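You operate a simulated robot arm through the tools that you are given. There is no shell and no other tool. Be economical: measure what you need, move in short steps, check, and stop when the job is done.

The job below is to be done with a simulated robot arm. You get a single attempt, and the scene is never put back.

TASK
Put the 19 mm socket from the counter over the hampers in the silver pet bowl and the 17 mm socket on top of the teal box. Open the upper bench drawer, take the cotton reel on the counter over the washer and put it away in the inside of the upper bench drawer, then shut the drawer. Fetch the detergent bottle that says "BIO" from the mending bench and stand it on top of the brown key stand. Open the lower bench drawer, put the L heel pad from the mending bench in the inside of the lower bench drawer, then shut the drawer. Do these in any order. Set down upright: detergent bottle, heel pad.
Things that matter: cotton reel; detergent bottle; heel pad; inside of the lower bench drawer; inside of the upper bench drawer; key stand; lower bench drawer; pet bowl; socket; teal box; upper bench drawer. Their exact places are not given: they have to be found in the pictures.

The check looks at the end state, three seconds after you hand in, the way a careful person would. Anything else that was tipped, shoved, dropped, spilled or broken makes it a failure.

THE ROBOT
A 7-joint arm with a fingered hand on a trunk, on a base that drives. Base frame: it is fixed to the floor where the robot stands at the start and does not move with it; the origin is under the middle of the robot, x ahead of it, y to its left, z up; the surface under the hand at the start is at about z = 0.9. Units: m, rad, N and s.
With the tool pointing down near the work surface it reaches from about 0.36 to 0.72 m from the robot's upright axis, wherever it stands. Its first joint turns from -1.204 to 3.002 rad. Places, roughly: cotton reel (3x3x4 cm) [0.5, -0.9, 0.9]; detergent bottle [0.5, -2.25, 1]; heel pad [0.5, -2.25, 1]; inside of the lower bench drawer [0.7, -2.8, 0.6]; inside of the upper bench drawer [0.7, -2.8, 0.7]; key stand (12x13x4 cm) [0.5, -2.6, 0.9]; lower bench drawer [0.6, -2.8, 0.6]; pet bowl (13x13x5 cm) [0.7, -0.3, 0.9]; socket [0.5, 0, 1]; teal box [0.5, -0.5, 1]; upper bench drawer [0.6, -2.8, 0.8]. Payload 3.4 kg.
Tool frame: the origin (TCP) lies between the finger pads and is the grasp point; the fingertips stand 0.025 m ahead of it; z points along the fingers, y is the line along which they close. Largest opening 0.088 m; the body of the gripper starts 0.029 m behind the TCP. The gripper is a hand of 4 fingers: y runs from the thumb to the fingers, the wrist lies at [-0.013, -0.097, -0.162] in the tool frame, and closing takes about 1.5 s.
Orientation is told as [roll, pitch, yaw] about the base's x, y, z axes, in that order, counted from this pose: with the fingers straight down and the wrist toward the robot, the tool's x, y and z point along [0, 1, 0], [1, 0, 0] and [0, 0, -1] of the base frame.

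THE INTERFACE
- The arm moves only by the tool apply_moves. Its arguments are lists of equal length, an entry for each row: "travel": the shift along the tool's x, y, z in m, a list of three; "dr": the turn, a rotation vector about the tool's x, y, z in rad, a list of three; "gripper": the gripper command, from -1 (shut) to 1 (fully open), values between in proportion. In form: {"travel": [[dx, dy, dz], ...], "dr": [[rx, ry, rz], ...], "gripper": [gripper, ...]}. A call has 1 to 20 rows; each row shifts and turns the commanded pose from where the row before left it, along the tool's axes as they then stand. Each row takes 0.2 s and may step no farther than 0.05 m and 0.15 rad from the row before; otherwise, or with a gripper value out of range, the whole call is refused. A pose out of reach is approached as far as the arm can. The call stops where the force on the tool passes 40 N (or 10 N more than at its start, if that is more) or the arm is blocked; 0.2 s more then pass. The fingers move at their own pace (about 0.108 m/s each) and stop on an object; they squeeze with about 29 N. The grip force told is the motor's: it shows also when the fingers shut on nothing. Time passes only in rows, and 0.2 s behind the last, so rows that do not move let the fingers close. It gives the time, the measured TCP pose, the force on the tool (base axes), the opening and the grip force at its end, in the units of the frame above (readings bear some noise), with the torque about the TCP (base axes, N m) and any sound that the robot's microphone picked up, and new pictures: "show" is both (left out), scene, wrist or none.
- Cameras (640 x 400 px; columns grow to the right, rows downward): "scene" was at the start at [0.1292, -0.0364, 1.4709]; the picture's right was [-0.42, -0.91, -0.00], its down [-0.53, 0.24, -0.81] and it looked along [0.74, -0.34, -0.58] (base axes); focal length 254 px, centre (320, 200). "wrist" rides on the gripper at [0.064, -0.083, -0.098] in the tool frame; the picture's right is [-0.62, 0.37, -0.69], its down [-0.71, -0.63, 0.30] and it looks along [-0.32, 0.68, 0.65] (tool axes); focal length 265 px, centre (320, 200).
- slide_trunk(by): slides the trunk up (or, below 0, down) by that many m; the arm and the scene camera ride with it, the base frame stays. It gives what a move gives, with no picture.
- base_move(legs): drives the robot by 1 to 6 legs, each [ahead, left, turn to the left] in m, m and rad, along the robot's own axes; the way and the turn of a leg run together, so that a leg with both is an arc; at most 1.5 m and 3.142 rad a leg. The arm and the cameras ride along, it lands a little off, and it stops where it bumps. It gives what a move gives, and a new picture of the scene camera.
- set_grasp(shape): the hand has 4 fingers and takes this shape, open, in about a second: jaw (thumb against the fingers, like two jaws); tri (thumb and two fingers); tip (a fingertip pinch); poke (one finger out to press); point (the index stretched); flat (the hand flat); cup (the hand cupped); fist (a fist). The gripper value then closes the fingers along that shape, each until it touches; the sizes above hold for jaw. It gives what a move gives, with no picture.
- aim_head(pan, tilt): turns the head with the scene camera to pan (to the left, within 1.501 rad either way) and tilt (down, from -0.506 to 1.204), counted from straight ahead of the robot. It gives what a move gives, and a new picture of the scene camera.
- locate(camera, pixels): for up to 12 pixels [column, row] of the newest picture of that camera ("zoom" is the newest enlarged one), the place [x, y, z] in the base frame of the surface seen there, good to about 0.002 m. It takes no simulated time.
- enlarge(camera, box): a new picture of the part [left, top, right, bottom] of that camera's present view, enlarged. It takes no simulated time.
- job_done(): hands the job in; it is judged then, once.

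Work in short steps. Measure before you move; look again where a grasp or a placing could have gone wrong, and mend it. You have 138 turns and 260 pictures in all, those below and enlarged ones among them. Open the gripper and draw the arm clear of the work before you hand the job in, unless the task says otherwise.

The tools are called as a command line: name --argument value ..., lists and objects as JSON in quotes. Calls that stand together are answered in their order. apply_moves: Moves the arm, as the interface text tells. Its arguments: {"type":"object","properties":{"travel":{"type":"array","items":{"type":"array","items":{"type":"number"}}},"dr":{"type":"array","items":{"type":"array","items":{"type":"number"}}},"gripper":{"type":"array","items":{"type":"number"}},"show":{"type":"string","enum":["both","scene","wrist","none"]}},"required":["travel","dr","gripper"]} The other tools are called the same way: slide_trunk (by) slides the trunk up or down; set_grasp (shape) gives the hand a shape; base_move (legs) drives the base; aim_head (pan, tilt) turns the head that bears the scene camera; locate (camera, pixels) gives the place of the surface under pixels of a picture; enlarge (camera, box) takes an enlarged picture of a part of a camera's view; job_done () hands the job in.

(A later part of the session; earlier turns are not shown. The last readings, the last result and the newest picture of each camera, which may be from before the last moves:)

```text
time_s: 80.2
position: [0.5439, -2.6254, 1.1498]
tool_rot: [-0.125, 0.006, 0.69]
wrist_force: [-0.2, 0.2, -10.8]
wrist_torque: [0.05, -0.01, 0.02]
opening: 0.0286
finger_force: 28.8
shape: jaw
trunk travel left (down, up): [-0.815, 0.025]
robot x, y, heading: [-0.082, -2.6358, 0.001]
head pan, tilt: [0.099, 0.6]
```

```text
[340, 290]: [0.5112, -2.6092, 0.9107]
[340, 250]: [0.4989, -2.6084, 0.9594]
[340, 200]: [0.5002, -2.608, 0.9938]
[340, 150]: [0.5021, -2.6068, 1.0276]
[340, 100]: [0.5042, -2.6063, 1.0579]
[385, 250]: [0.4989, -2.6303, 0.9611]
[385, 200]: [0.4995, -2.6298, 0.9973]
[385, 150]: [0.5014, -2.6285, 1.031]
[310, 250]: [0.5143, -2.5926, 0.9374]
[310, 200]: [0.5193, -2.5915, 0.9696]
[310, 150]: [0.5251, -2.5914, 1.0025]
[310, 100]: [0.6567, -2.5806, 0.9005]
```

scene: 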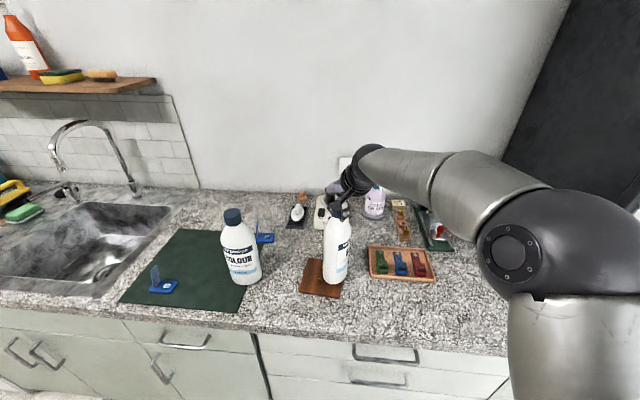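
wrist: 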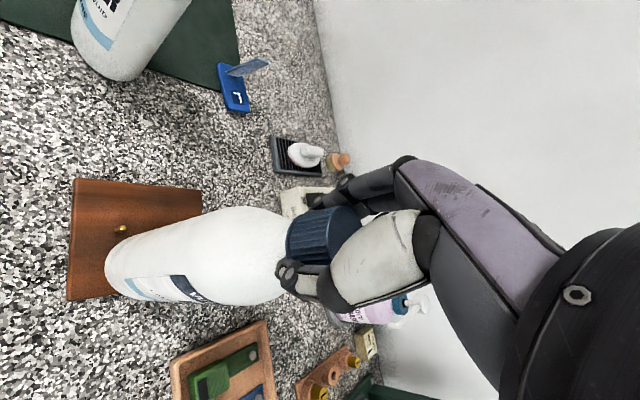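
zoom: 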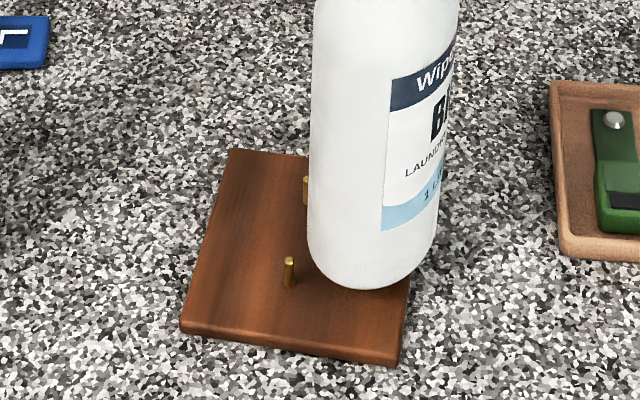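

Tilt is now about 0.035 in pitch only. I correct it and lower in small steps toward contact.

apply_moves --travel '[[0.001, 0, 0], [0, 0, 0.006], [0, 0, 0.004], [0, 0, 0], [0, 0, 0]]' --dr '[[-0.027, -0.022, 0], [0, 0, 0], [0, 0, 0], [0, 0, 0], [0, 0, 0]]' --gripper '[-1, -1, -1, -1, -1]' --show "none"

enlarge --camera "scene" --box '[295, 230, 355, 305]'

locate --camera "zoom" --pixels '[[340, 250], [340, 200], [340, 150], [340, 100], [385, 250], [385, 200], [385, 150], [385, 100], [370, 285]]'

```text
time_s: 81.5
position: [0.5444, -2.6254, 1.1389]
tool_rot: [-0.148, -0.02, 0.694]
wrist_force: [0.0, -1.4, -11.1]
wrist_torque: [-0.02, 0.03, 0.0]
opening: 0.0287
finger_force: 29.3
shape: jaw
trunk travel left (down, up): [-0.815, 0.025]
robot x, y, heading: [-0.0819, -2.6369, -0.004]
head pan, tilt: [0.099, 0.6]
```

```text
5.33 times, centred on (325, 268) of scene
```

zoom: 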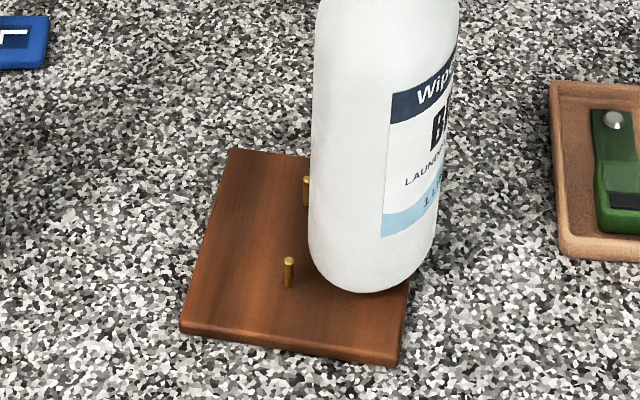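

```text
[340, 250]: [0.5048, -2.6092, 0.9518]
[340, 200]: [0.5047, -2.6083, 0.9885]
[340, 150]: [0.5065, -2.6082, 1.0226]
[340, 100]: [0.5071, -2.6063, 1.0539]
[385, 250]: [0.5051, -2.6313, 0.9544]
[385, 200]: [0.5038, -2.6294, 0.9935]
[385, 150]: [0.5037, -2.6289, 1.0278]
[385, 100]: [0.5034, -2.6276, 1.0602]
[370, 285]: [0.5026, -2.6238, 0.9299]
```

Upright now. I nudge 3 mm toward the pegs' side and lower to contact.

apply_moves --travel '[[0.0023, 0.0019, 0], [0, 0, 0.002], [0, 0, 0.002], [0, 0, 0]]' --dr '[[0, 0, 0], [0, 0, 0], [0, 0, 0], [0, 0, 0]]' --gripper '[-1, -1, -1, -1]' --show "none"

enlarge --camera "scene" --box '[295, 230, 355, 305]'

```text
time_s: 82.5
position: [0.5444, -2.6239, 1.1364]
tool_rot: [-0.15, -0.02, 0.693]
wrist_force: [0.3, 0.1, -10.3]
wrist_torque: [-0.04, 0.06, 0.04]
opening: 0.0285
finger_force: 29.0
shape: jaw
trunk travel left (down, up): [-0.815, 0.025]
robot x, y, heading: [-0.0866, -2.6405, -0.003]
head pan, tilt: [0.099, 0.6]
```

```text
5.33 times, centred on (325, 268) of scene
```

zoom: 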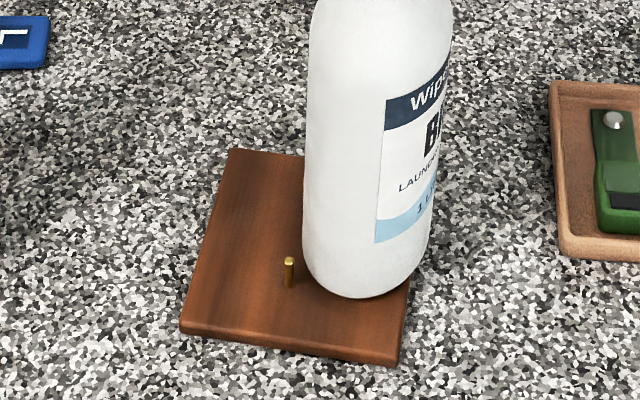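

Not touching yet (force still -10.3 N). I lower further in 1.5 mm steps.

apply_moves --travel '[[0, 0, 0.0015], [0, 0, 0.0015], [0, 0, 0]]' --dr '[[0, 0, 0], [0, 0, 0], [0, 0, 0]]' --gripper '[-1, -1, -1]' --show "none"

apply_moves --travel '[[0, 0, 0.0015], [0, 0, 0.001], [0, 0, 0]]' --dr '[[0, 0, 0], [0, 0, 0], [0, 0, 0]]' --gripper '[-1, -1, -1]' --show "wrist"

```text
time_s: 83.2
position: [0.5434, -2.6232, 1.1332]
tool_rot: [-0.151, -0.023, 0.692]
wrist_force: [-2.0, 0.0, -4.5]
wrist_torque: [-0.07, 0.07, 0.02]
opening: 0.0281
finger_force: 29.2
shape: jaw
trunk travel left (down, up): [-0.815, 0.025]
robot x, y, heading: [-0.0816, -2.6373, -0.0]
head pan, tilt: [0.099, 0.6]
```

```text
time_s: 84.0
position: [0.5419, -2.6219, 1.132]
tool_rot: [-0.152, -0.024, 0.693]
wrist_force: [-0.4, 1.8, 6.7]
wrist_torque: [0.08, -0.17, 0.06]
opening: 0.0284
finger_force: 29.3
shape: jaw
trunk travel left (down, up): [-0.815, 0.025]
robot x, y, heading: [-0.0859, -2.6386, 0.008]
head pan, tilt: [0.099, 0.6]
```

wrist: 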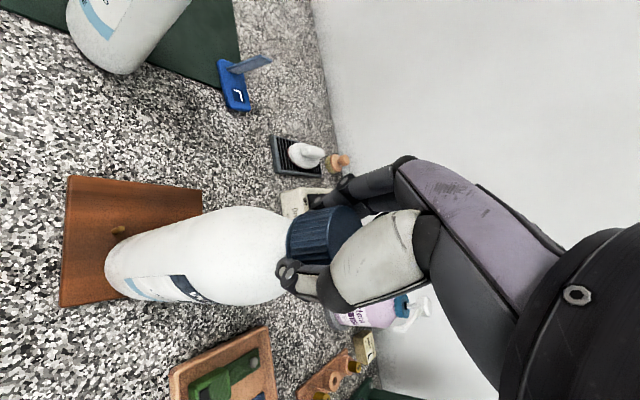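

Contact is made at plate height. I relieve 1 mm, open slowly and look before withdrawing.

apply_moves --travel '[[0, 0, -0.001], [0, 0, 0], [0, 0, 0], [0, 0, 0], [0, 0, 0], [0, 0, 0], [0, 0, 0], [0, 0, 0]]' --dr '[[0, 0, 0], [0, 0, 0], [0, 0, 0], [0, 0, 0], [0, 0, 0], [0, 0, 0], [0, 0, 0], [0, 0, 0]]' --gripper '[-1, -0.6, -0.3, 0, 0.3, 0.6, 0.9, 0.9]'

enlarge --camera "scene" --box '[280, 170, 380, 305]'

```text
time_s: 85.8
position: [0.5418, -2.6239, 1.1308]
tool_rot: [-0.151, -0.02, 0.692]
wrist_force: [0.1, 0.0, 0.4]
wrist_torque: [0.0, 0.01, -0.02]
opening: 0.0832
finger_force: 0.0
shape: jaw
trunk travel left (down, up): [-0.815, 0.025]
robot x, y, heading: [-0.0837, -2.638, -0.002]
head pan, tilt: [0.099, 0.6]
```

scene: 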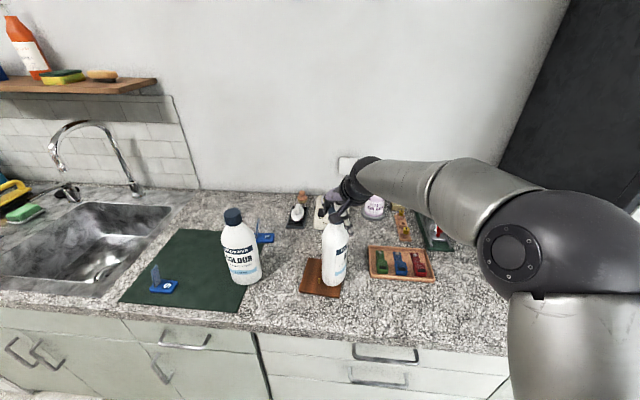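
wrist: 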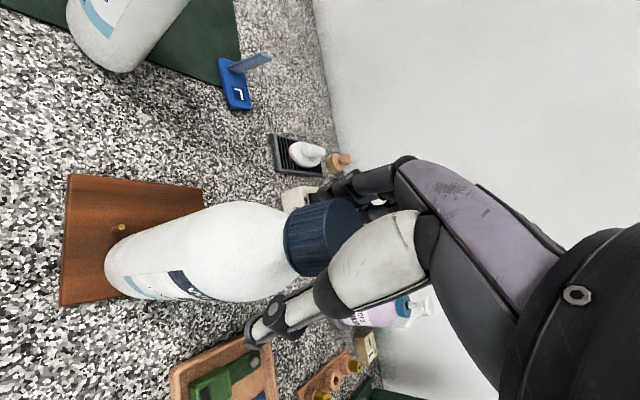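

```text
2.96 times, centred on (330, 238) of scene
```

zoom: 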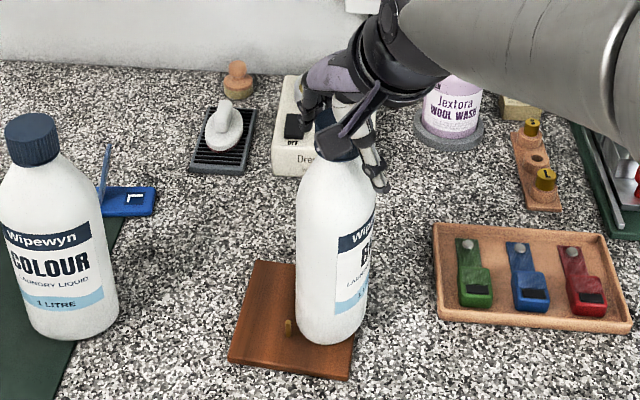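

The bottle stands on the plate. I rise straight up, levelling the hand once clear of the cap.

apply_moves --travel '[[-0.0023, 0, -0.015], [-0.003, 0, -0.02], [-0.003, 0, -0.02], [-0.003, 0, -0.02], [-0.003, 0, -0.02], [0, 0, 0], [0, 0, 0], [0, 0, 0]]' --dr '[[0, 0, 0], [0, 0, 0], [0, 0, 0], [0, 0, 0], [0, 0, 0], [0, 0.08, 0], [0.02, 0.07, 0], [0, 0, 0]]' --gripper '[1, 1, 1, 1, 1, 1, 1, 1]'

```text
time_s: 87.7
position: [0.5404, -2.6252, 1.2269]
tool_rot: [0.003, -0.002, 0.692]
wrist_force: [0.3, 0.0, 0.1]
wrist_torque: [0.0, 0.02, 0.0]
opening: 0.0875
finger_force: 0.1
shape: jaw
trunk travel left (down, up): [-0.815, 0.025]
robot x, y, heading: [-0.0832, -2.6356, 0.004]
head pan, tilt: [0.099, 0.6]
```

scene: 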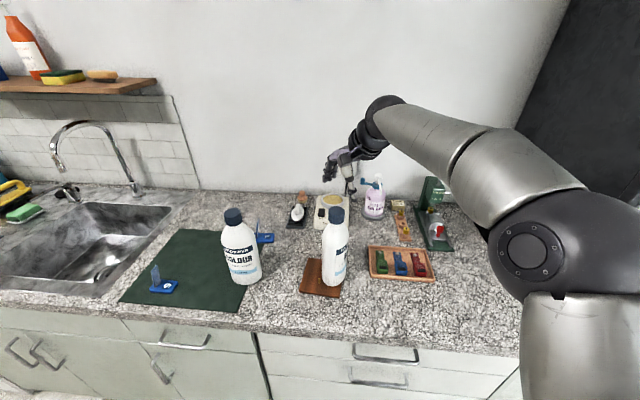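
wrist: 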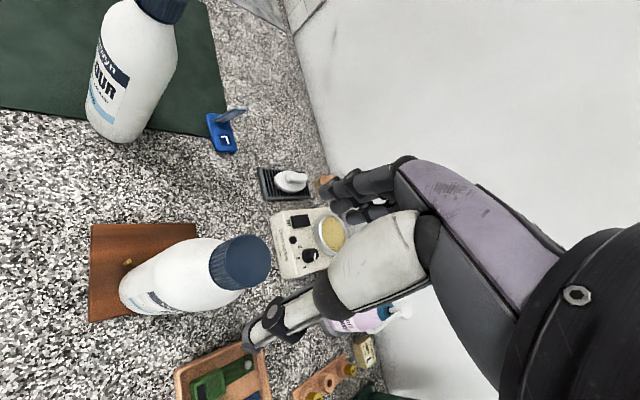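

Now the drawers. I back up 0.25 m and look down at the drawer fronts.

base_move --legs '[[-0.25, 0, 0]]'

aim_head --pan -0.1 --tilt 0.75

enlarge --camera "scene" --box '[240, 220, 460, 360]'

```text
time_s: 89.5
position: [0.296, -2.6255, 1.227]
tool_rot: [0.0, 0.001, 0.692]
wrist_force: [-0.4, 0.7, 0.2]
wrist_torque: [0.01, -0.03, -0.01]
opening: 0.0878
finger_force: 0.1
shape: jaw
trunk travel left (down, up): [-0.815, 0.025]
robot x, y, heading: [-0.3273, -2.637, -0.0]
head pan, tilt: [0.099, 0.6]
```

scene: 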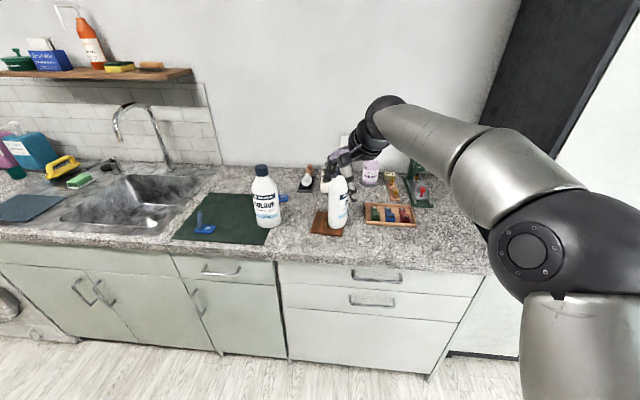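

```text
time_s: 90.2
position: [0.2955, -2.6252, 1.227]
tool_rot: [-0.001, -0.002, 0.69]
wrist_force: [-0.2, 0.4, 0.0]
wrist_torque: [0.0, 0.05, 0.01]
opening: 0.0876
finger_force: 0.0
shape: jaw
trunk travel left (down, up): [-0.815, 0.025]
robot x, y, heading: [-0.3278, -2.6382, -0.002]
head pan, tilt: [-0.099, 0.75]
```

scene: 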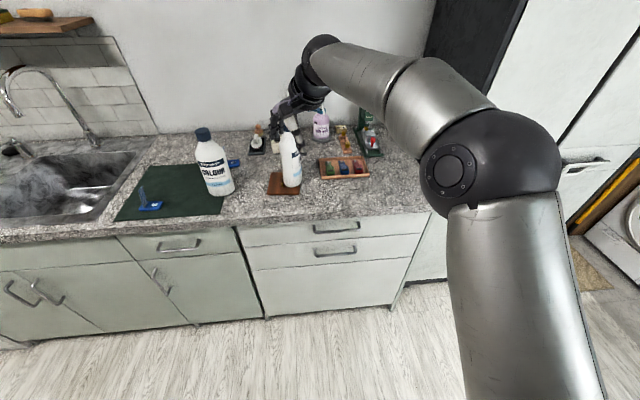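

```text
2.86 times, centred on (350, 290) of scene
```

zoom: 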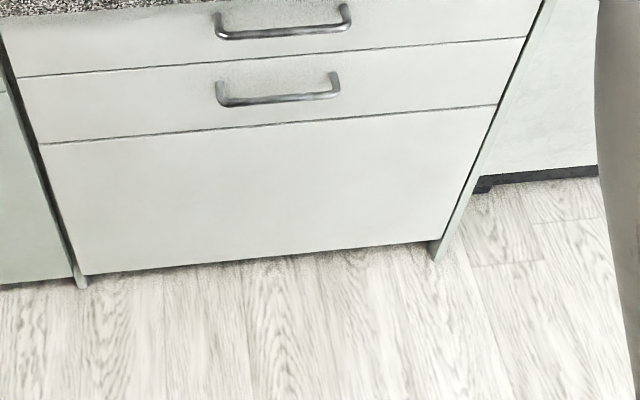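

I locate both handles and drawer fronts.

locate --camera "zoom" --pixels '[[217, 25], [280, 33], [347, 17], [219, 92], [280, 99], [337, 83], [280, 60], [20, 77], [525, 37], [40, 143], [495, 105], [280, 118]]'

enlarge --camera "scene" --box '[290, 205, 390, 275]'

```text
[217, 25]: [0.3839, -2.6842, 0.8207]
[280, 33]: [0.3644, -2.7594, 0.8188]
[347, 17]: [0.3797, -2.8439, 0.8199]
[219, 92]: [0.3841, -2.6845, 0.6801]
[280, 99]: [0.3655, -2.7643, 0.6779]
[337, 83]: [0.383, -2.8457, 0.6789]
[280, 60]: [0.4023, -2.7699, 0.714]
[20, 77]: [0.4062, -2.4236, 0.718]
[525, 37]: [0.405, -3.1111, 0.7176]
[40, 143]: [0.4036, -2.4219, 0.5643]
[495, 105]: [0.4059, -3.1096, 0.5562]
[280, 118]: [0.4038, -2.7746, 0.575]
```

```text
5.71 times, centred on (340, 240) of scene
```

zoom: 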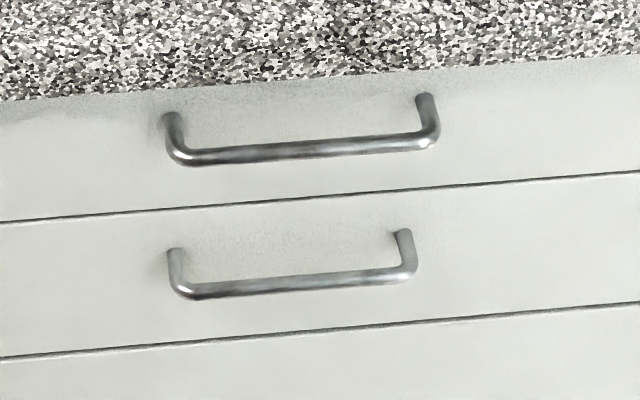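

Handles: bars y -2.684…-2.845, x≈0.369, z 0.819 (upper) and 0.678 (lower), face at x 0.404. I'll grip them with the hand pointing forward; first yaw to 0 and pitch -π/2 in free space.

apply_moves --travel '[[0, 0, 0], [0, 0, 0], [0, 0, 0], [0, 0, 0], [0, 0, 0], [0, 0, 0], [0, 0, 0], [0, 0, 0], [0, 0, 0], [0, 0, 0], [0, 0, 0], [0, 0, 0], [0, 0, 0], [0, 0, 0], [0, 0, 0], [0, 0, 0], [0, 0, 0]]' --dr '[[0, 0, 0.14], [0, 0, 0.14], [0, 0, 0.14], [0, 0, 0.14], [0, 0, 0.13], [-0.14, 0, 0], [-0.14, 0, 0], [-0.14, 0, 0], [-0.14, 0, 0], [-0.14, 0, 0], [-0.14, 0, 0], [-0.14, 0, 0], [-0.14, 0, 0], [-0.14, 0, 0], [-0.14, 0, 0], [-0.14, 0, 0], [0, 0, 0]]' --gripper '[1, 1, 1, 1, 1, 1, 1, 1, 1, 1, 1, 1, 1, 1, 1, 1, 1]'

```text
time_s: 93.8
position: [0.2971, -2.6404, 1.2243]
tool_rot: [-0.115, -1.28, 0.036]
wrist_force: [0.3, 0.3, -0.1]
wrist_torque: [0.01, 0.01, 0.0]
opening: 0.0877
finger_force: 0.2
shape: jaw
out of reach, approached as far as the arm can: row 9, 10, 11
trunk travel left (down, up): [-0.815, 0.025]
robot x, y, heading: [-0.3308, -2.6408, -0.001]
head pan, tilt: [-0.099, 0.75]
```

scene: 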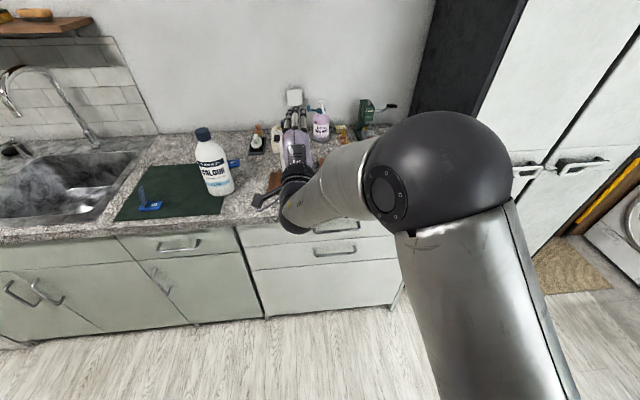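
wrist: 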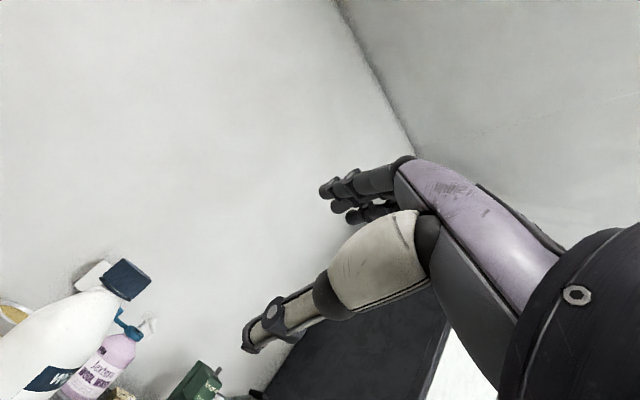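

Pitch reached -1.28, good enough to start. I lower the trunk 0.53 m with the hand in front of the drawer line.

slide_trunk --by -0.53

aim_head --pan -0.1 --tilt 0.5

```text
refused: -0.53 is not a number from -0.4 to 0.4
```

```text
time_s: 94.5
position: [0.2964, -2.6404, 1.2239]
tool_rot: [-0.113, -1.278, 0.036]
wrist_force: [0.3, -0.2, 0.4]
wrist_torque: [0.0, -0.02, -0.01]
opening: 0.0876
finger_force: 0.1
shape: jaw
trunk travel left (down, up): [-0.815, 0.025]
robot x, y, heading: [-0.3298, -2.6374, -0.004]
head pan, tilt: [-0.099, 0.499]
```

scene: 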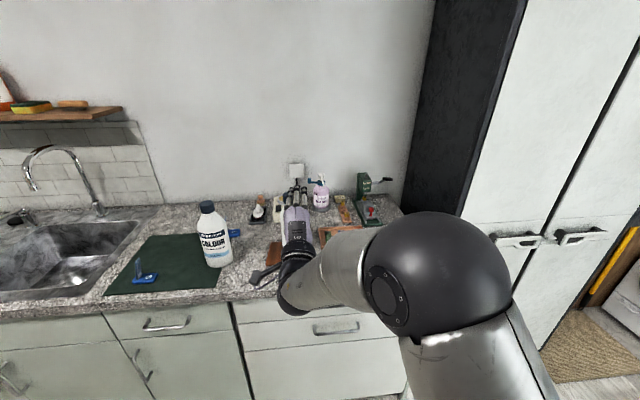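

The slide limit is 0.4 per call, so I lower in two parts.

slide_trunk --by -0.3

slide_trunk --by -0.23

base_move --legs '[[0, -0.12, 0]]'

```text
time_s: 97.5
position: [0.2967, -2.6406, 0.9236]
tool_rot: [-0.113, -1.281, 0.037]
wrist_force: [-0.2, -0.7, -0.3]
wrist_torque: [0.02, 0.04, -0.01]
opening: 0.0876
finger_force: 0.1
shape: jaw
trunk travel left (down, up): [-0.515, 0.325]
robot x, y, heading: [-0.3311, -2.639, -0.004]
head pan, tilt: [-0.099, 0.499]
```

```text
time_s: 100.0
position: [0.2969, -2.6398, 0.6939]
tool_rot: [-0.113, -1.279, 0.037]
wrist_force: [-0.6, 0.0, -0.6]
wrist_torque: [-0.01, 0.01, 0.0]
opening: 0.0877
finger_force: 0.1
shape: jaw
trunk travel left (down, up): [-0.285, 0.555]
robot x, y, heading: [-0.3263, -2.6376, -0.002]
head pan, tilt: [-0.099, 0.499]
```

```text
time_s: 101.2
position: [0.2964, -2.7594, 0.6942]
tool_rot: [-0.114, -1.281, 0.036]
wrist_force: [-0.1, 0.2, 0.7]
wrist_torque: [-0.01, -0.02, 0.02]
opening: 0.0876
finger_force: 0.1
shape: jaw
trunk travel left (down, up): [-0.285, 0.555]
robot x, y, heading: [-0.3334, -2.7579, -0.006]
head pan, tilt: [-0.099, 0.499]
```

scene: 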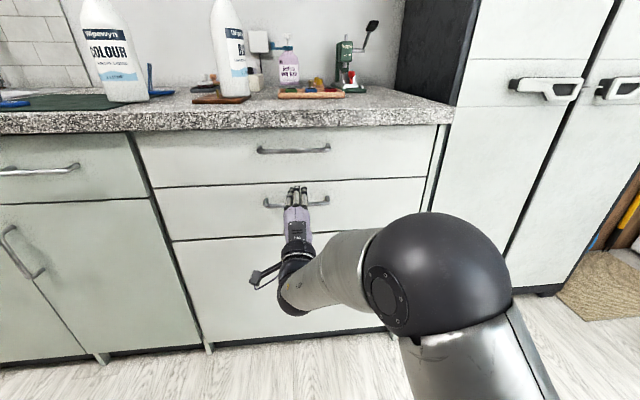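

The hand is right in front of the lower handle. I part-close the fingers to ~5 cm and approach in x partially, aligning z.

apply_moves --travel '[[0, 0, 0], [0.002, -0.013, 0.01], [0.001, 0.004, 0.015], [0, 0, 0.01], [0, 0, 0]]' --dr '[[0, 0, 0], [0, 0, 0], [0, 0, 0], [0, 0, 0], [0, 0, 0]]' --gripper '[0.15, 0.15, 0.15, 0.15, 0.15]'

enlarge --camera "scene" --box '[240, 140, 360, 260]'

```text
time_s: 102.4
position: [0.3281, -2.7582, 0.6732]
tool_rot: [-0.114, -1.28, 0.037]
wrist_force: [0.3, 0.7, -0.7]
wrist_torque: [-0.02, -0.03, -0.03]
opening: 0.0511
finger_force: 0.0
shape: jaw
trunk travel left (down, up): [-0.285, 0.555]
robot x, y, heading: [-0.3264, -2.755, -0.004]
head pan, tilt: [-0.099, 0.499]
```

scene: 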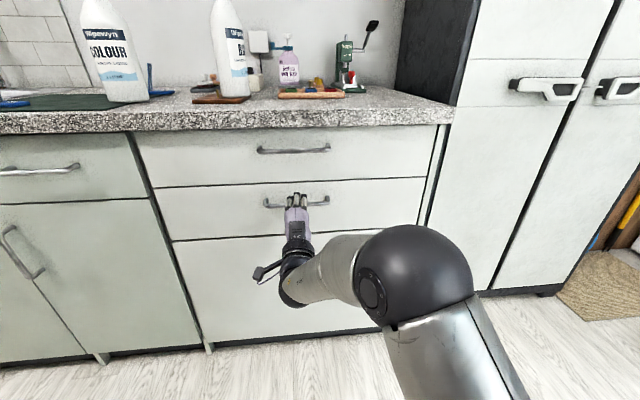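
wrist: 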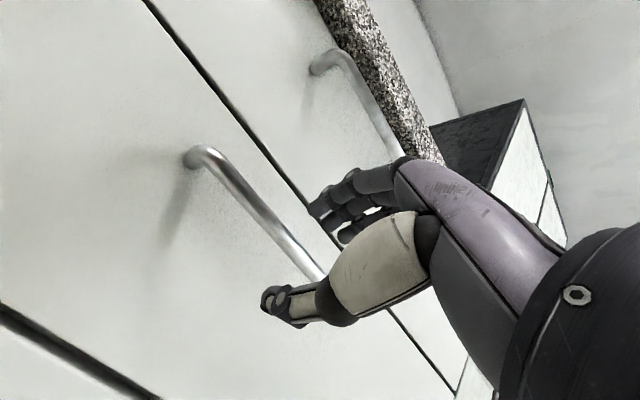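

```text
3.33 times, centred on (300, 200) of scene
```

zoom: 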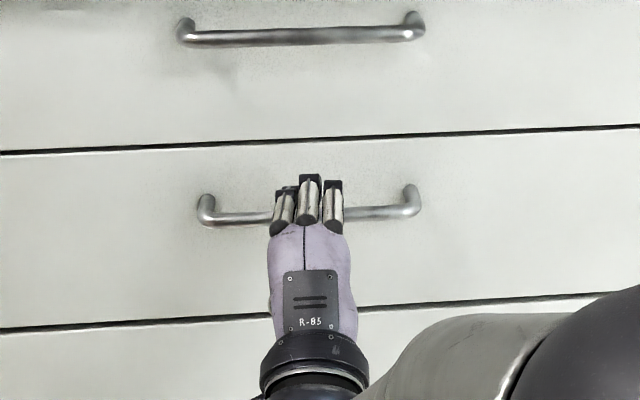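

The bar lies between fingers and thumb. I advance 36 mm and close.

apply_moves --travel '[[0.001, 0.005, 0.012], [0.001, 0.005, 0.012], [0.0006, 0.005, 0.009], [0, 0, 0], [0, 0, 0], [0, 0, 0], [0, 0, 0], [0, 0, 0]]' --dr '[[0, 0, 0], [0, 0, 0], [0, 0, 0], [0, 0, 0], [0, 0, 0], [0, 0, 0], [0, 0, 0], [0, 0, 0]]' --gripper '[0.15, 0.15, 0.15, -0.3, -1, -1, -1, -1]'

enlarge --camera "wrist" --box '[160, 130, 420, 340]'

```text
time_s: 104.2
position: [0.3644, -2.7583, 0.6774]
tool_rot: [-0.113, -1.275, 0.037]
wrist_force: [2.0, 0.8, -7.1]
wrist_torque: [-0.03, 0.0, 0.06]
opening: 0.004
finger_force: 29.8
shape: jaw
trunk travel left (down, up): [-0.285, 0.555]
robot x, y, heading: [-0.3298, -2.7532, -0.001]
head pan, tilt: [-0.099, 0.499]
```

scene: 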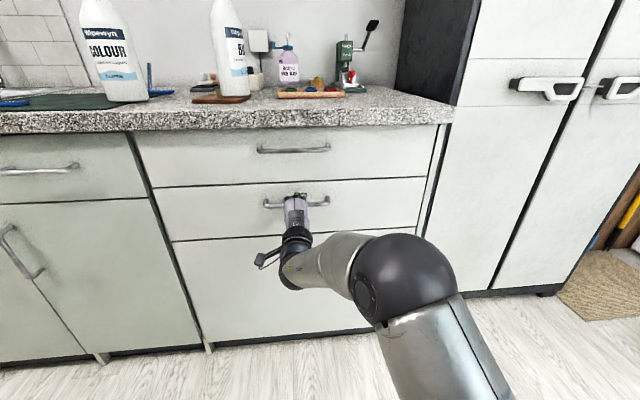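
wrist: 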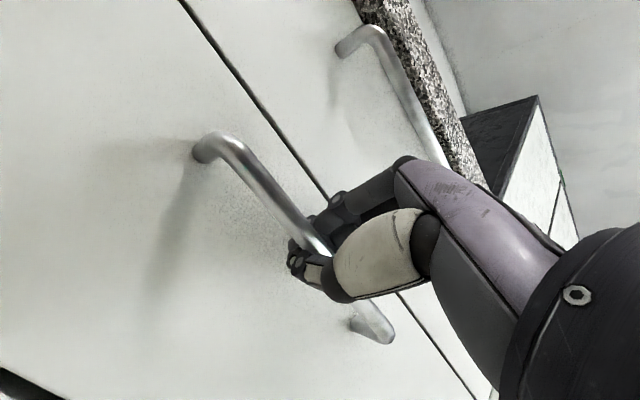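

```text
1.90 times, centred on (290, 235) of wrist
```

zoom: 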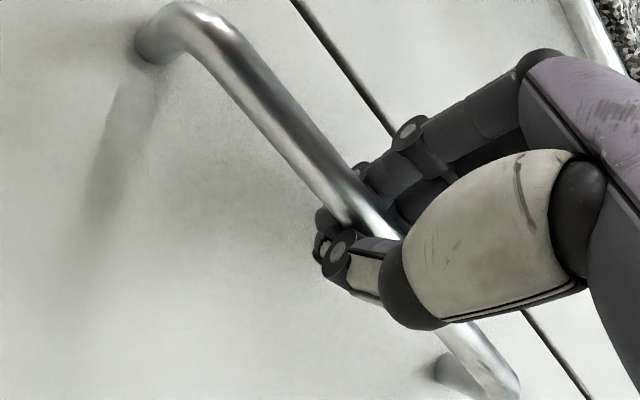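

The bar is wrapped by the hand. I pull with the arm straight back 0.1 m.

apply_moves --travel '[[-0.0014, -0.0057, -0.0191], [-0.0014, -0.0057, -0.0191], [-0.0014, -0.0057, -0.0191], [-0.0014, -0.0057, -0.0191], [-0.0014, -0.0057, -0.0191], [0, 0, 0]]' --dr '[[0, 0, 0], [0, 0, 0], [0, 0, 0], [0, 0, 0], [0, 0, 0], [0, 0, 0]]' --gripper '[-1, -1, -1, -1, -1, -1]' --show "scene"

```text
time_s: 105.6
position: [0.2649, -2.7573, 0.6774]
tool_rot: [-0.113, -1.275, 0.037]
wrist_force: [-2.2, -0.3, -11.5]
wrist_torque: [-0.05, 0.1, 0.07]
opening: 0.0044
finger_force: 28.8
shape: jaw
trunk travel left (down, up): [-0.285, 0.555]
robot x, y, heading: [-0.3284, -2.7571, 0.001]
head pan, tilt: [-0.099, 0.499]
```

scene: 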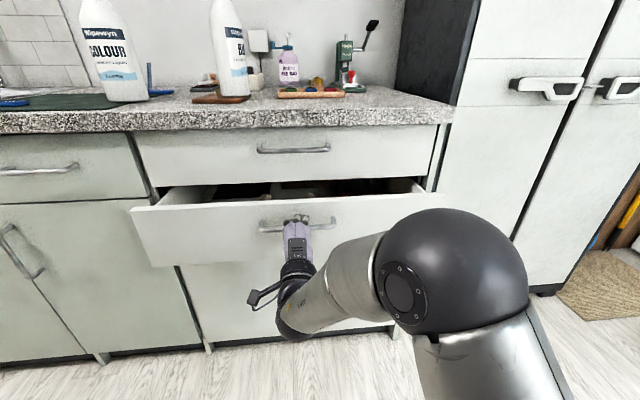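

The drawer slides out. I continue with the arm another 0.08 m, then back the base 0.1 m.

apply_moves --travel '[[-0.0014, -0.0057, -0.0191], [-0.0014, -0.0057, -0.0191], [-0.0014, -0.0057, -0.0191], [-0.0014, -0.0057, -0.0191], [0, 0, 0]]' --dr '[[0, 0, 0], [0, 0, 0], [0, 0, 0], [0, 0, 0], [0, 0, 0]]' --gripper '[-1, -1, -1, -1, -1]' --show "none"

base_move --legs '[[-0.1, 0, 0]]'

```text
time_s: 106.8
position: [0.1835, -2.7574, 0.6794]
tool_rot: [-0.115, -1.274, 0.042]
wrist_force: [-2.7, -0.9, -20.4]
wrist_torque: [-0.02, 0.13, 0.07]
opening: 0.0052
finger_force: 29.6
shape: jaw
trunk travel left (down, up): [-0.285, 0.555]
robot x, y, heading: [-0.3293, -2.7552, -0.005]
head pan, tilt: [-0.099, 0.499]
```

```text
time_s: 107.9
position: [0.0852, -2.7575, 0.6813]
tool_rot: [-0.114, -1.275, 0.039]
wrist_force: [1.3, -1.5, -19.4]
wrist_torque: [0.01, 0.06, 0.05]
opening: 0.0059
finger_force: 29.0
shape: jaw
trunk travel left (down, up): [-0.285, 0.555]
robot x, y, heading: [-0.4304, -2.7524, -0.005]
head pan, tilt: [-0.099, 0.499]
```

scene: 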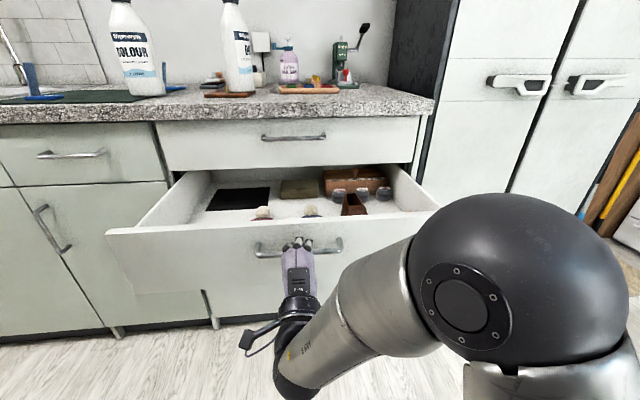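

Open 0.28 m, with items inside. I release the bar and back off 0.06 m.

apply_moves --travel '[[0, 0, 0], [0, 0, 0], [0, 0, 0], [0, 0, 0]]' --dr '[[0, 0, 0], [0, 0, 0], [0, 0, 0], [0, 0, 0]]' --gripper '[-0.4, 0, 0.15, 0.15]' --show "none"

base_move --legs '[[-0.06, 0, 0]]'

slide_trunk --by 0.4

aim_head --pan 0.05 --tilt 0.85

```text
time_s: 108.9
position: [0.0834, -2.7564, 0.6824]
tool_rot: [-0.113, -1.28, 0.037]
wrist_force: [1.0, 0.3, 0.1]
wrist_torque: [-0.03, 0.01, 0.02]
opening: 0.0502
finger_force: 0.1
shape: jaw
trunk travel left (down, up): [-0.285, 0.555]
robot x, y, heading: [-0.4289, -2.7562, -0.004]
head pan, tilt: [-0.099, 0.499]
```

```text
time_s: 109.8
position: [0.0592, -2.7583, 0.6808]
tool_rot: [-0.113, -1.28, 0.037]
wrist_force: [0.3, 0.3, -0.2]
wrist_torque: [0.0, 0.0, 0.01]
opening: 0.0502
finger_force: 0.0
shape: jaw
trunk travel left (down, up): [-0.285, 0.555]
robot x, y, heading: [-0.4522, -2.7554, -0.001]
head pan, tilt: [-0.099, 0.499]
stopped in leg 1: the robot was blocked; the commanded pose is now the measured one
```

scene: 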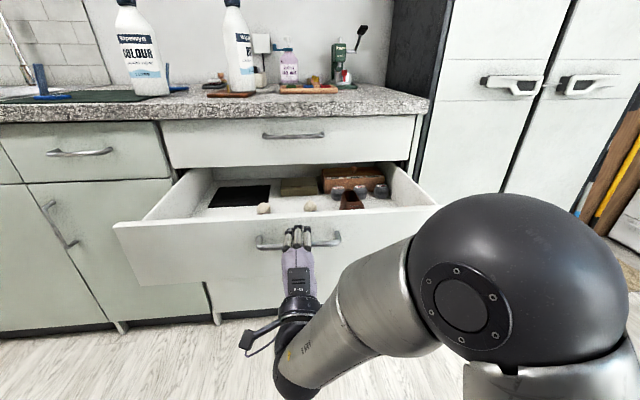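

```text
time_s: 113.6
position: [0.0612, -2.7581, 1.0805]
tool_rot: [-0.113, -1.28, 0.037]
wrist_force: [0.1, 0.8, 0.4]
wrist_torque: [-0.02, -0.02, 0.02]
opening: 0.0501
finger_force: 0.0
shape: jaw
trunk travel left (down, up): [-0.685, 0.155]
robot x, y, heading: [-0.4491, -2.7591, -0.004]
head pan, tilt: [-0.099, 0.499]
```

```text
time_s: 114.5
position: [0.0605, -2.7567, 1.0802]
tool_rot: [-0.114, -1.279, 0.037]
wrist_force: [-0.4, 0.4, 0.7]
wrist_torque: [0.01, 0.02, -0.02]
opening: 0.0499
finger_force: 0.0
shape: jaw
trunk travel left (down, up): [-0.685, 0.155]
robot x, y, heading: [-0.4519, -2.7542, -0.008]
head pan, tilt: [0.051, 0.85]
```

scene: 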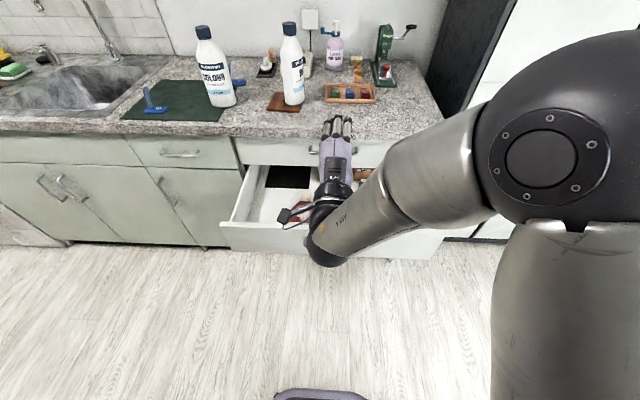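

The base touched something behind, so I'll go no farther back. I zoom at the L pad and the drawer interior.

enlarge --camera "scene" --box '[195, 60, 275, 110]'

enlarge --camera "scene" --box '[210, 140, 450, 270]'

locate --camera "zoom" --pixels '[[70, 225], [190, 100], [100, 180], [130, 165], [180, 150], [220, 185], [60, 235], [120, 205]]'

```text
8.00 times, centred on (235, 85) of scene
```

zoom: 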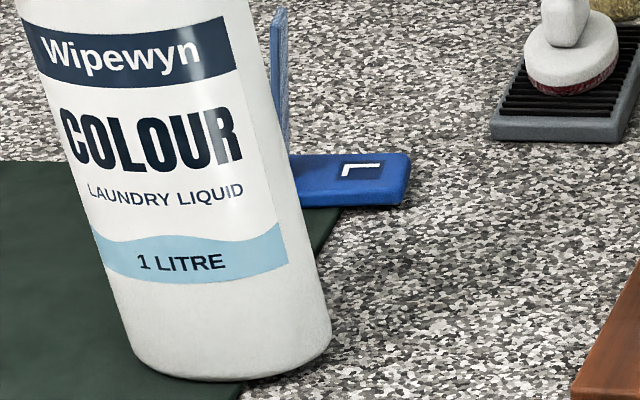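

```text
2.67 times, centred on (330, 205) of scene
```

zoom: 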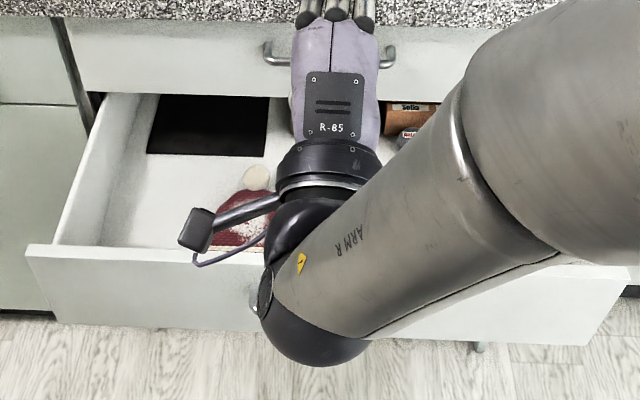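

```text
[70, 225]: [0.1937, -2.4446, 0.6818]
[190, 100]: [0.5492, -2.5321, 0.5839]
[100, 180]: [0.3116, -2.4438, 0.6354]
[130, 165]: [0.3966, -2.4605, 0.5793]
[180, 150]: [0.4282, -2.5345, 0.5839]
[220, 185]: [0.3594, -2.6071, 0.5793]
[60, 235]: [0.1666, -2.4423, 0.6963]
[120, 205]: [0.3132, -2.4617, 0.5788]
```

Free drawer floor (z 0.579) at the left front, around (0.26,-2.52). Now I measure the L pad's shape.

enlarge --camera "scene" --box '[225, 55, 255, 90]'

locate --camera "zoom" --pixels '[[190, 95], [205, 95], [190, 180], [210, 180], [205, 240], [240, 250], [370, 260], [360, 310], [230, 310], [270, 255], [300, 310], [215, 60]]'

```text
11.43 times, centred on (240, 72) of scene
```

zoom: 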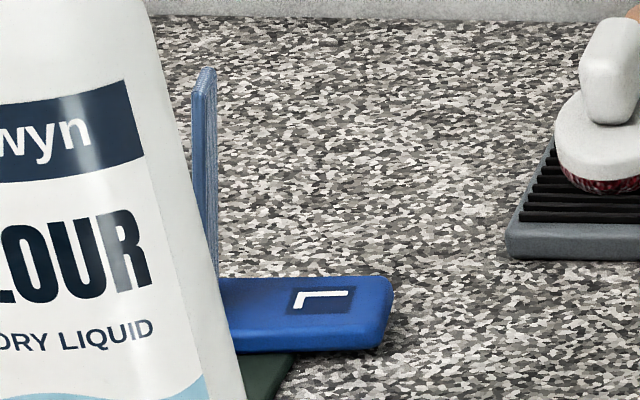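

```text
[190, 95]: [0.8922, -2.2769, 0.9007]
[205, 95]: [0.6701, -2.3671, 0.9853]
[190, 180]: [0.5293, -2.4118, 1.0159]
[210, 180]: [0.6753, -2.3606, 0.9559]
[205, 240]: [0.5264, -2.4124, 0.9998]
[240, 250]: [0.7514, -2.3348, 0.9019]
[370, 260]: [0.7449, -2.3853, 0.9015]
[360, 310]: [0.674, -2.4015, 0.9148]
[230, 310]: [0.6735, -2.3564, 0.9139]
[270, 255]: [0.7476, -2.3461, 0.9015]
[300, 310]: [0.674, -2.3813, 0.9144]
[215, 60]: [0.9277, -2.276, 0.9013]
```

I raise the trunk, drive left along the aisle away from the drawer, and turn the hand back to pointing down with yaw about -1.1.

slide_trunk --by 0.15

base_move --legs '[[0.05, 0.68, 0]]'

apply_moves --travel '[[0, 0, 0], [0, 0, 0], [0, 0, 0], [0, 0, 0], [0, 0, 0], [0, 0, 0], [0, 0, 0], [0, 0, 0], [0, 0, 0], [0, 0, 0], [0, 0, 0], [0, 0, 0], [0, 0, 0], [0, 0, 0], [0, 0, 0], [0, 0, 0], [0, 0, 0], [0, 0, 0]]' --dr '[[0.142, 0, 0], [0.142, 0, 0], [0.142, 0, 0], [0.142, 0, 0], [0.142, 0, 0], [0.142, 0, 0], [0.142, 0, 0], [0.142, 0, 0], [0.142, 0, 0], [0, 0, 0.13], [0, 0, 0.13], [0, 0, 0.13], [0, 0, 0.13], [0, 0, 0.13], [0, 0, 0.13], [0, 0, 0.13], [0, 0, 0.13], [0, 0, 0]]' --gripper '[1, 1, 1, 1, 1, 1, 1, 1, 1, 1, 1, 1, 1, 1, 1, 1, 1, 1]'

```text
time_s: 116.2
position: [0.0611, -2.7562, 1.2316]
tool_rot: [-0.116, -1.278, 0.037]
wrist_force: [-0.6, -0.3, -0.7]
wrist_torque: [-0.01, 0.02, 0.0]
opening: 0.0504
finger_force: 0.1
shape: jaw
trunk travel left (down, up): [-0.835, 0.005]
robot x, y, heading: [-0.4514, -2.757, -0.002]
head pan, tilt: [0.051, 0.85]
```

```text
time_s: 119.9
position: [0.1102, -2.0939, 1.2311]
tool_rot: [-0.117, -1.28, 0.04]
wrist_force: [0.2, 0.0, 0.5]
wrist_torque: [0.03, 0.01, 0.0]
opening: 0.05
finger_force: 0.0
shape: jaw
trunk travel left (down, up): [-0.835, 0.005]
robot x, y, heading: [-0.4054, -2.095, 0.0]
head pan, tilt: [0.051, 0.85]
```

scene: 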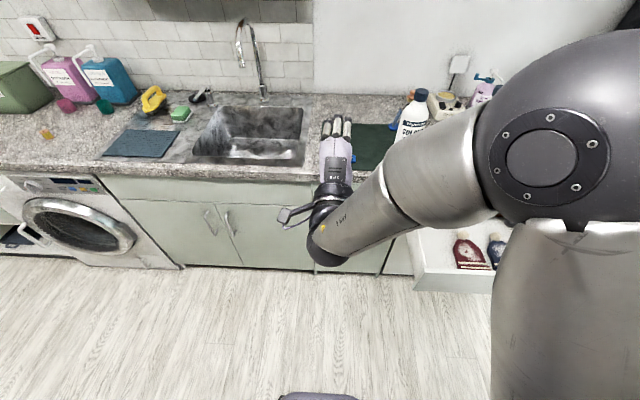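

```text
time_s: 123.7
position: [0.1109, -2.1003, 1.2456]
tool_rot: [0.017, 0.0, -1.125]
wrist_force: [0.0, -0.3, 0.5]
wrist_torque: [-0.03, -0.01, -0.01]
opening: 0.0878
finger_force: 0.1
shape: jaw
trunk travel left (down, up): [-0.835, 0.005]
robot x, y, heading: [-0.4005, -2.0942, 0.003]
head pan, tilt: [0.051, 0.85]
```

scene: 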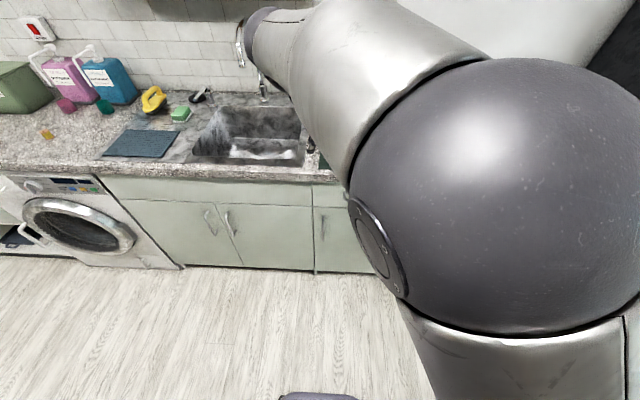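
wrist: 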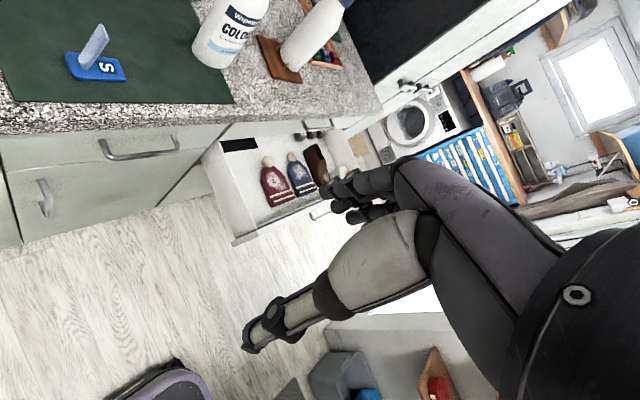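

I check the robot's own base footprint seen at (320,396) and the wrist view (160,380), to know clearances.

locate --camera "wrist" --pixels '[[165, 372], [205, 385], [130, 395], [150, 388], [235, 150], [240, 240], [350, 100]]'

locate --camera "scene" --pixels '[[285, 397], [320, 395], [350, 397]]'

```text
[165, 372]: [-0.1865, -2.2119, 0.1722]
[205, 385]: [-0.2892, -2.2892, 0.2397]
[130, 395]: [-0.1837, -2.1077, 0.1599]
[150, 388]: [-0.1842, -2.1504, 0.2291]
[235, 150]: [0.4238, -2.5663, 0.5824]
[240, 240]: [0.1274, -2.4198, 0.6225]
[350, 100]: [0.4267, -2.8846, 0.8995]
```

```text
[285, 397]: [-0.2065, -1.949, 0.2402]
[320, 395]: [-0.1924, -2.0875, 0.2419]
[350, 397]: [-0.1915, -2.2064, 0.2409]
```

The base is a low box (0.24 m tall, front 0.215 m ahead), so it can go closer and even under the drawer. I drive ahead 0.48 m.

base_move --legs '[[0.48, 0, 0]]'

apply_moves --travel '[[0, 0.03, 0], [0, 0.03, 0], [0, 0.03, 0], [0, 0.02, 0], [0, 0, 0]]' --dr '[[0, 0, 0], [0, 0, 0], [0, 0, 0], [0, 0, 0], [0, 0, 0]]' --gripper '[1, 1, 1, 1, 1]' --show "wrist"

```text
time_s: 126.5
position: [0.5931, -2.1004, 1.2391]
tool_rot: [0.004, 0.008, -1.126]
wrist_force: [-0.7, 0.0, -0.1]
wrist_torque: [0.02, -0.03, 0.01]
opening: 0.0878
finger_force: 0.1
shape: jaw
trunk travel left (down, up): [-0.835, 0.005]
robot x, y, heading: [0.0727, -2.0921, 0.0]
head pan, tilt: [0.051, 0.85]
```

scene: 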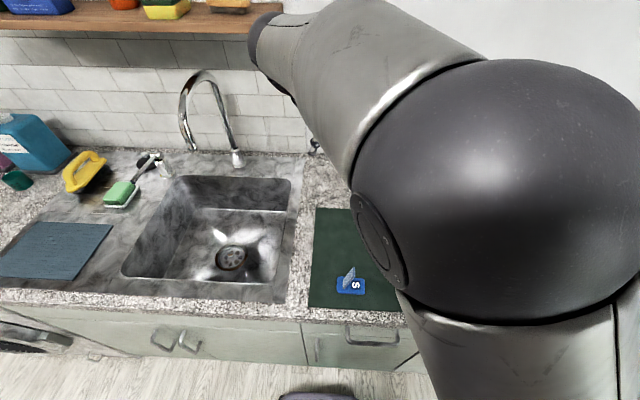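

```text
time_s: 127.7
position: [0.6412, -2.199, 1.2406]
tool_rot: [0.009, 0.011, -1.126]
wrist_force: [0.0, 0.6, -0.8]
wrist_torque: [0.0, 0.0, -0.01]
opening: 0.0876
finger_force: 0.1
shape: jaw
trunk travel left (down, up): [-0.835, 0.005]
robot x, y, heading: [0.074, -2.0921, 0.004]
head pan, tilt: [0.051, 0.85]
```

wrist: 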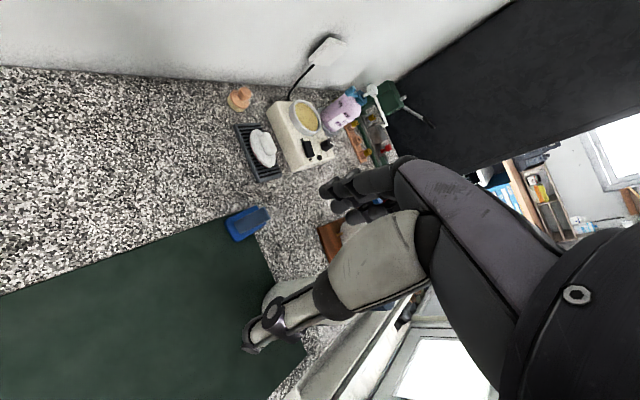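

The L pad is at wrist (247,222). I zoom in there to measure its plate and base.

enlarge --camera "wrist" --box '[210, 190, 290, 250]'

locate --camera "zoom" --pixels '[[120, 200], [300, 120], [460, 280], [220, 370], [200, 250], [330, 220], [400, 180], [450, 170], [300, 300], [440, 240], [170, 180], [240, 150]]'

```text
6.67 times, centred on (250, 220) of wrist
```

zoom: 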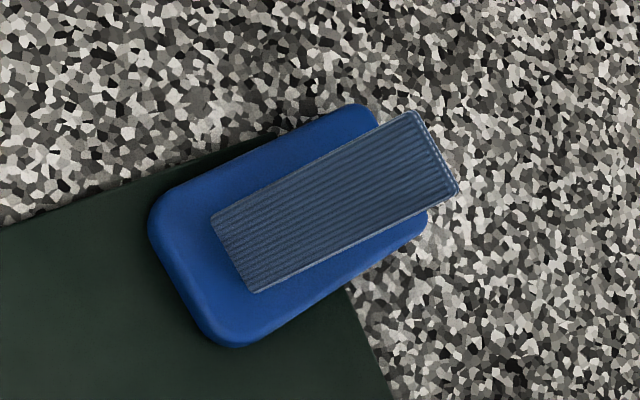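

```text
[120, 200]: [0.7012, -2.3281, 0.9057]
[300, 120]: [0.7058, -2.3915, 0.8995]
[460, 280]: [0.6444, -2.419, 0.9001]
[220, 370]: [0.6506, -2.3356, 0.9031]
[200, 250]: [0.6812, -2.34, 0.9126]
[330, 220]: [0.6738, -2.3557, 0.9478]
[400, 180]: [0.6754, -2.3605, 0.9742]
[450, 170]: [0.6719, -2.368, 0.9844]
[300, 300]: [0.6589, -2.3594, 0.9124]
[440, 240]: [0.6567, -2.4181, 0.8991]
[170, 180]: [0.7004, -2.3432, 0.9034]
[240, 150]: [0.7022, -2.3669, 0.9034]
```

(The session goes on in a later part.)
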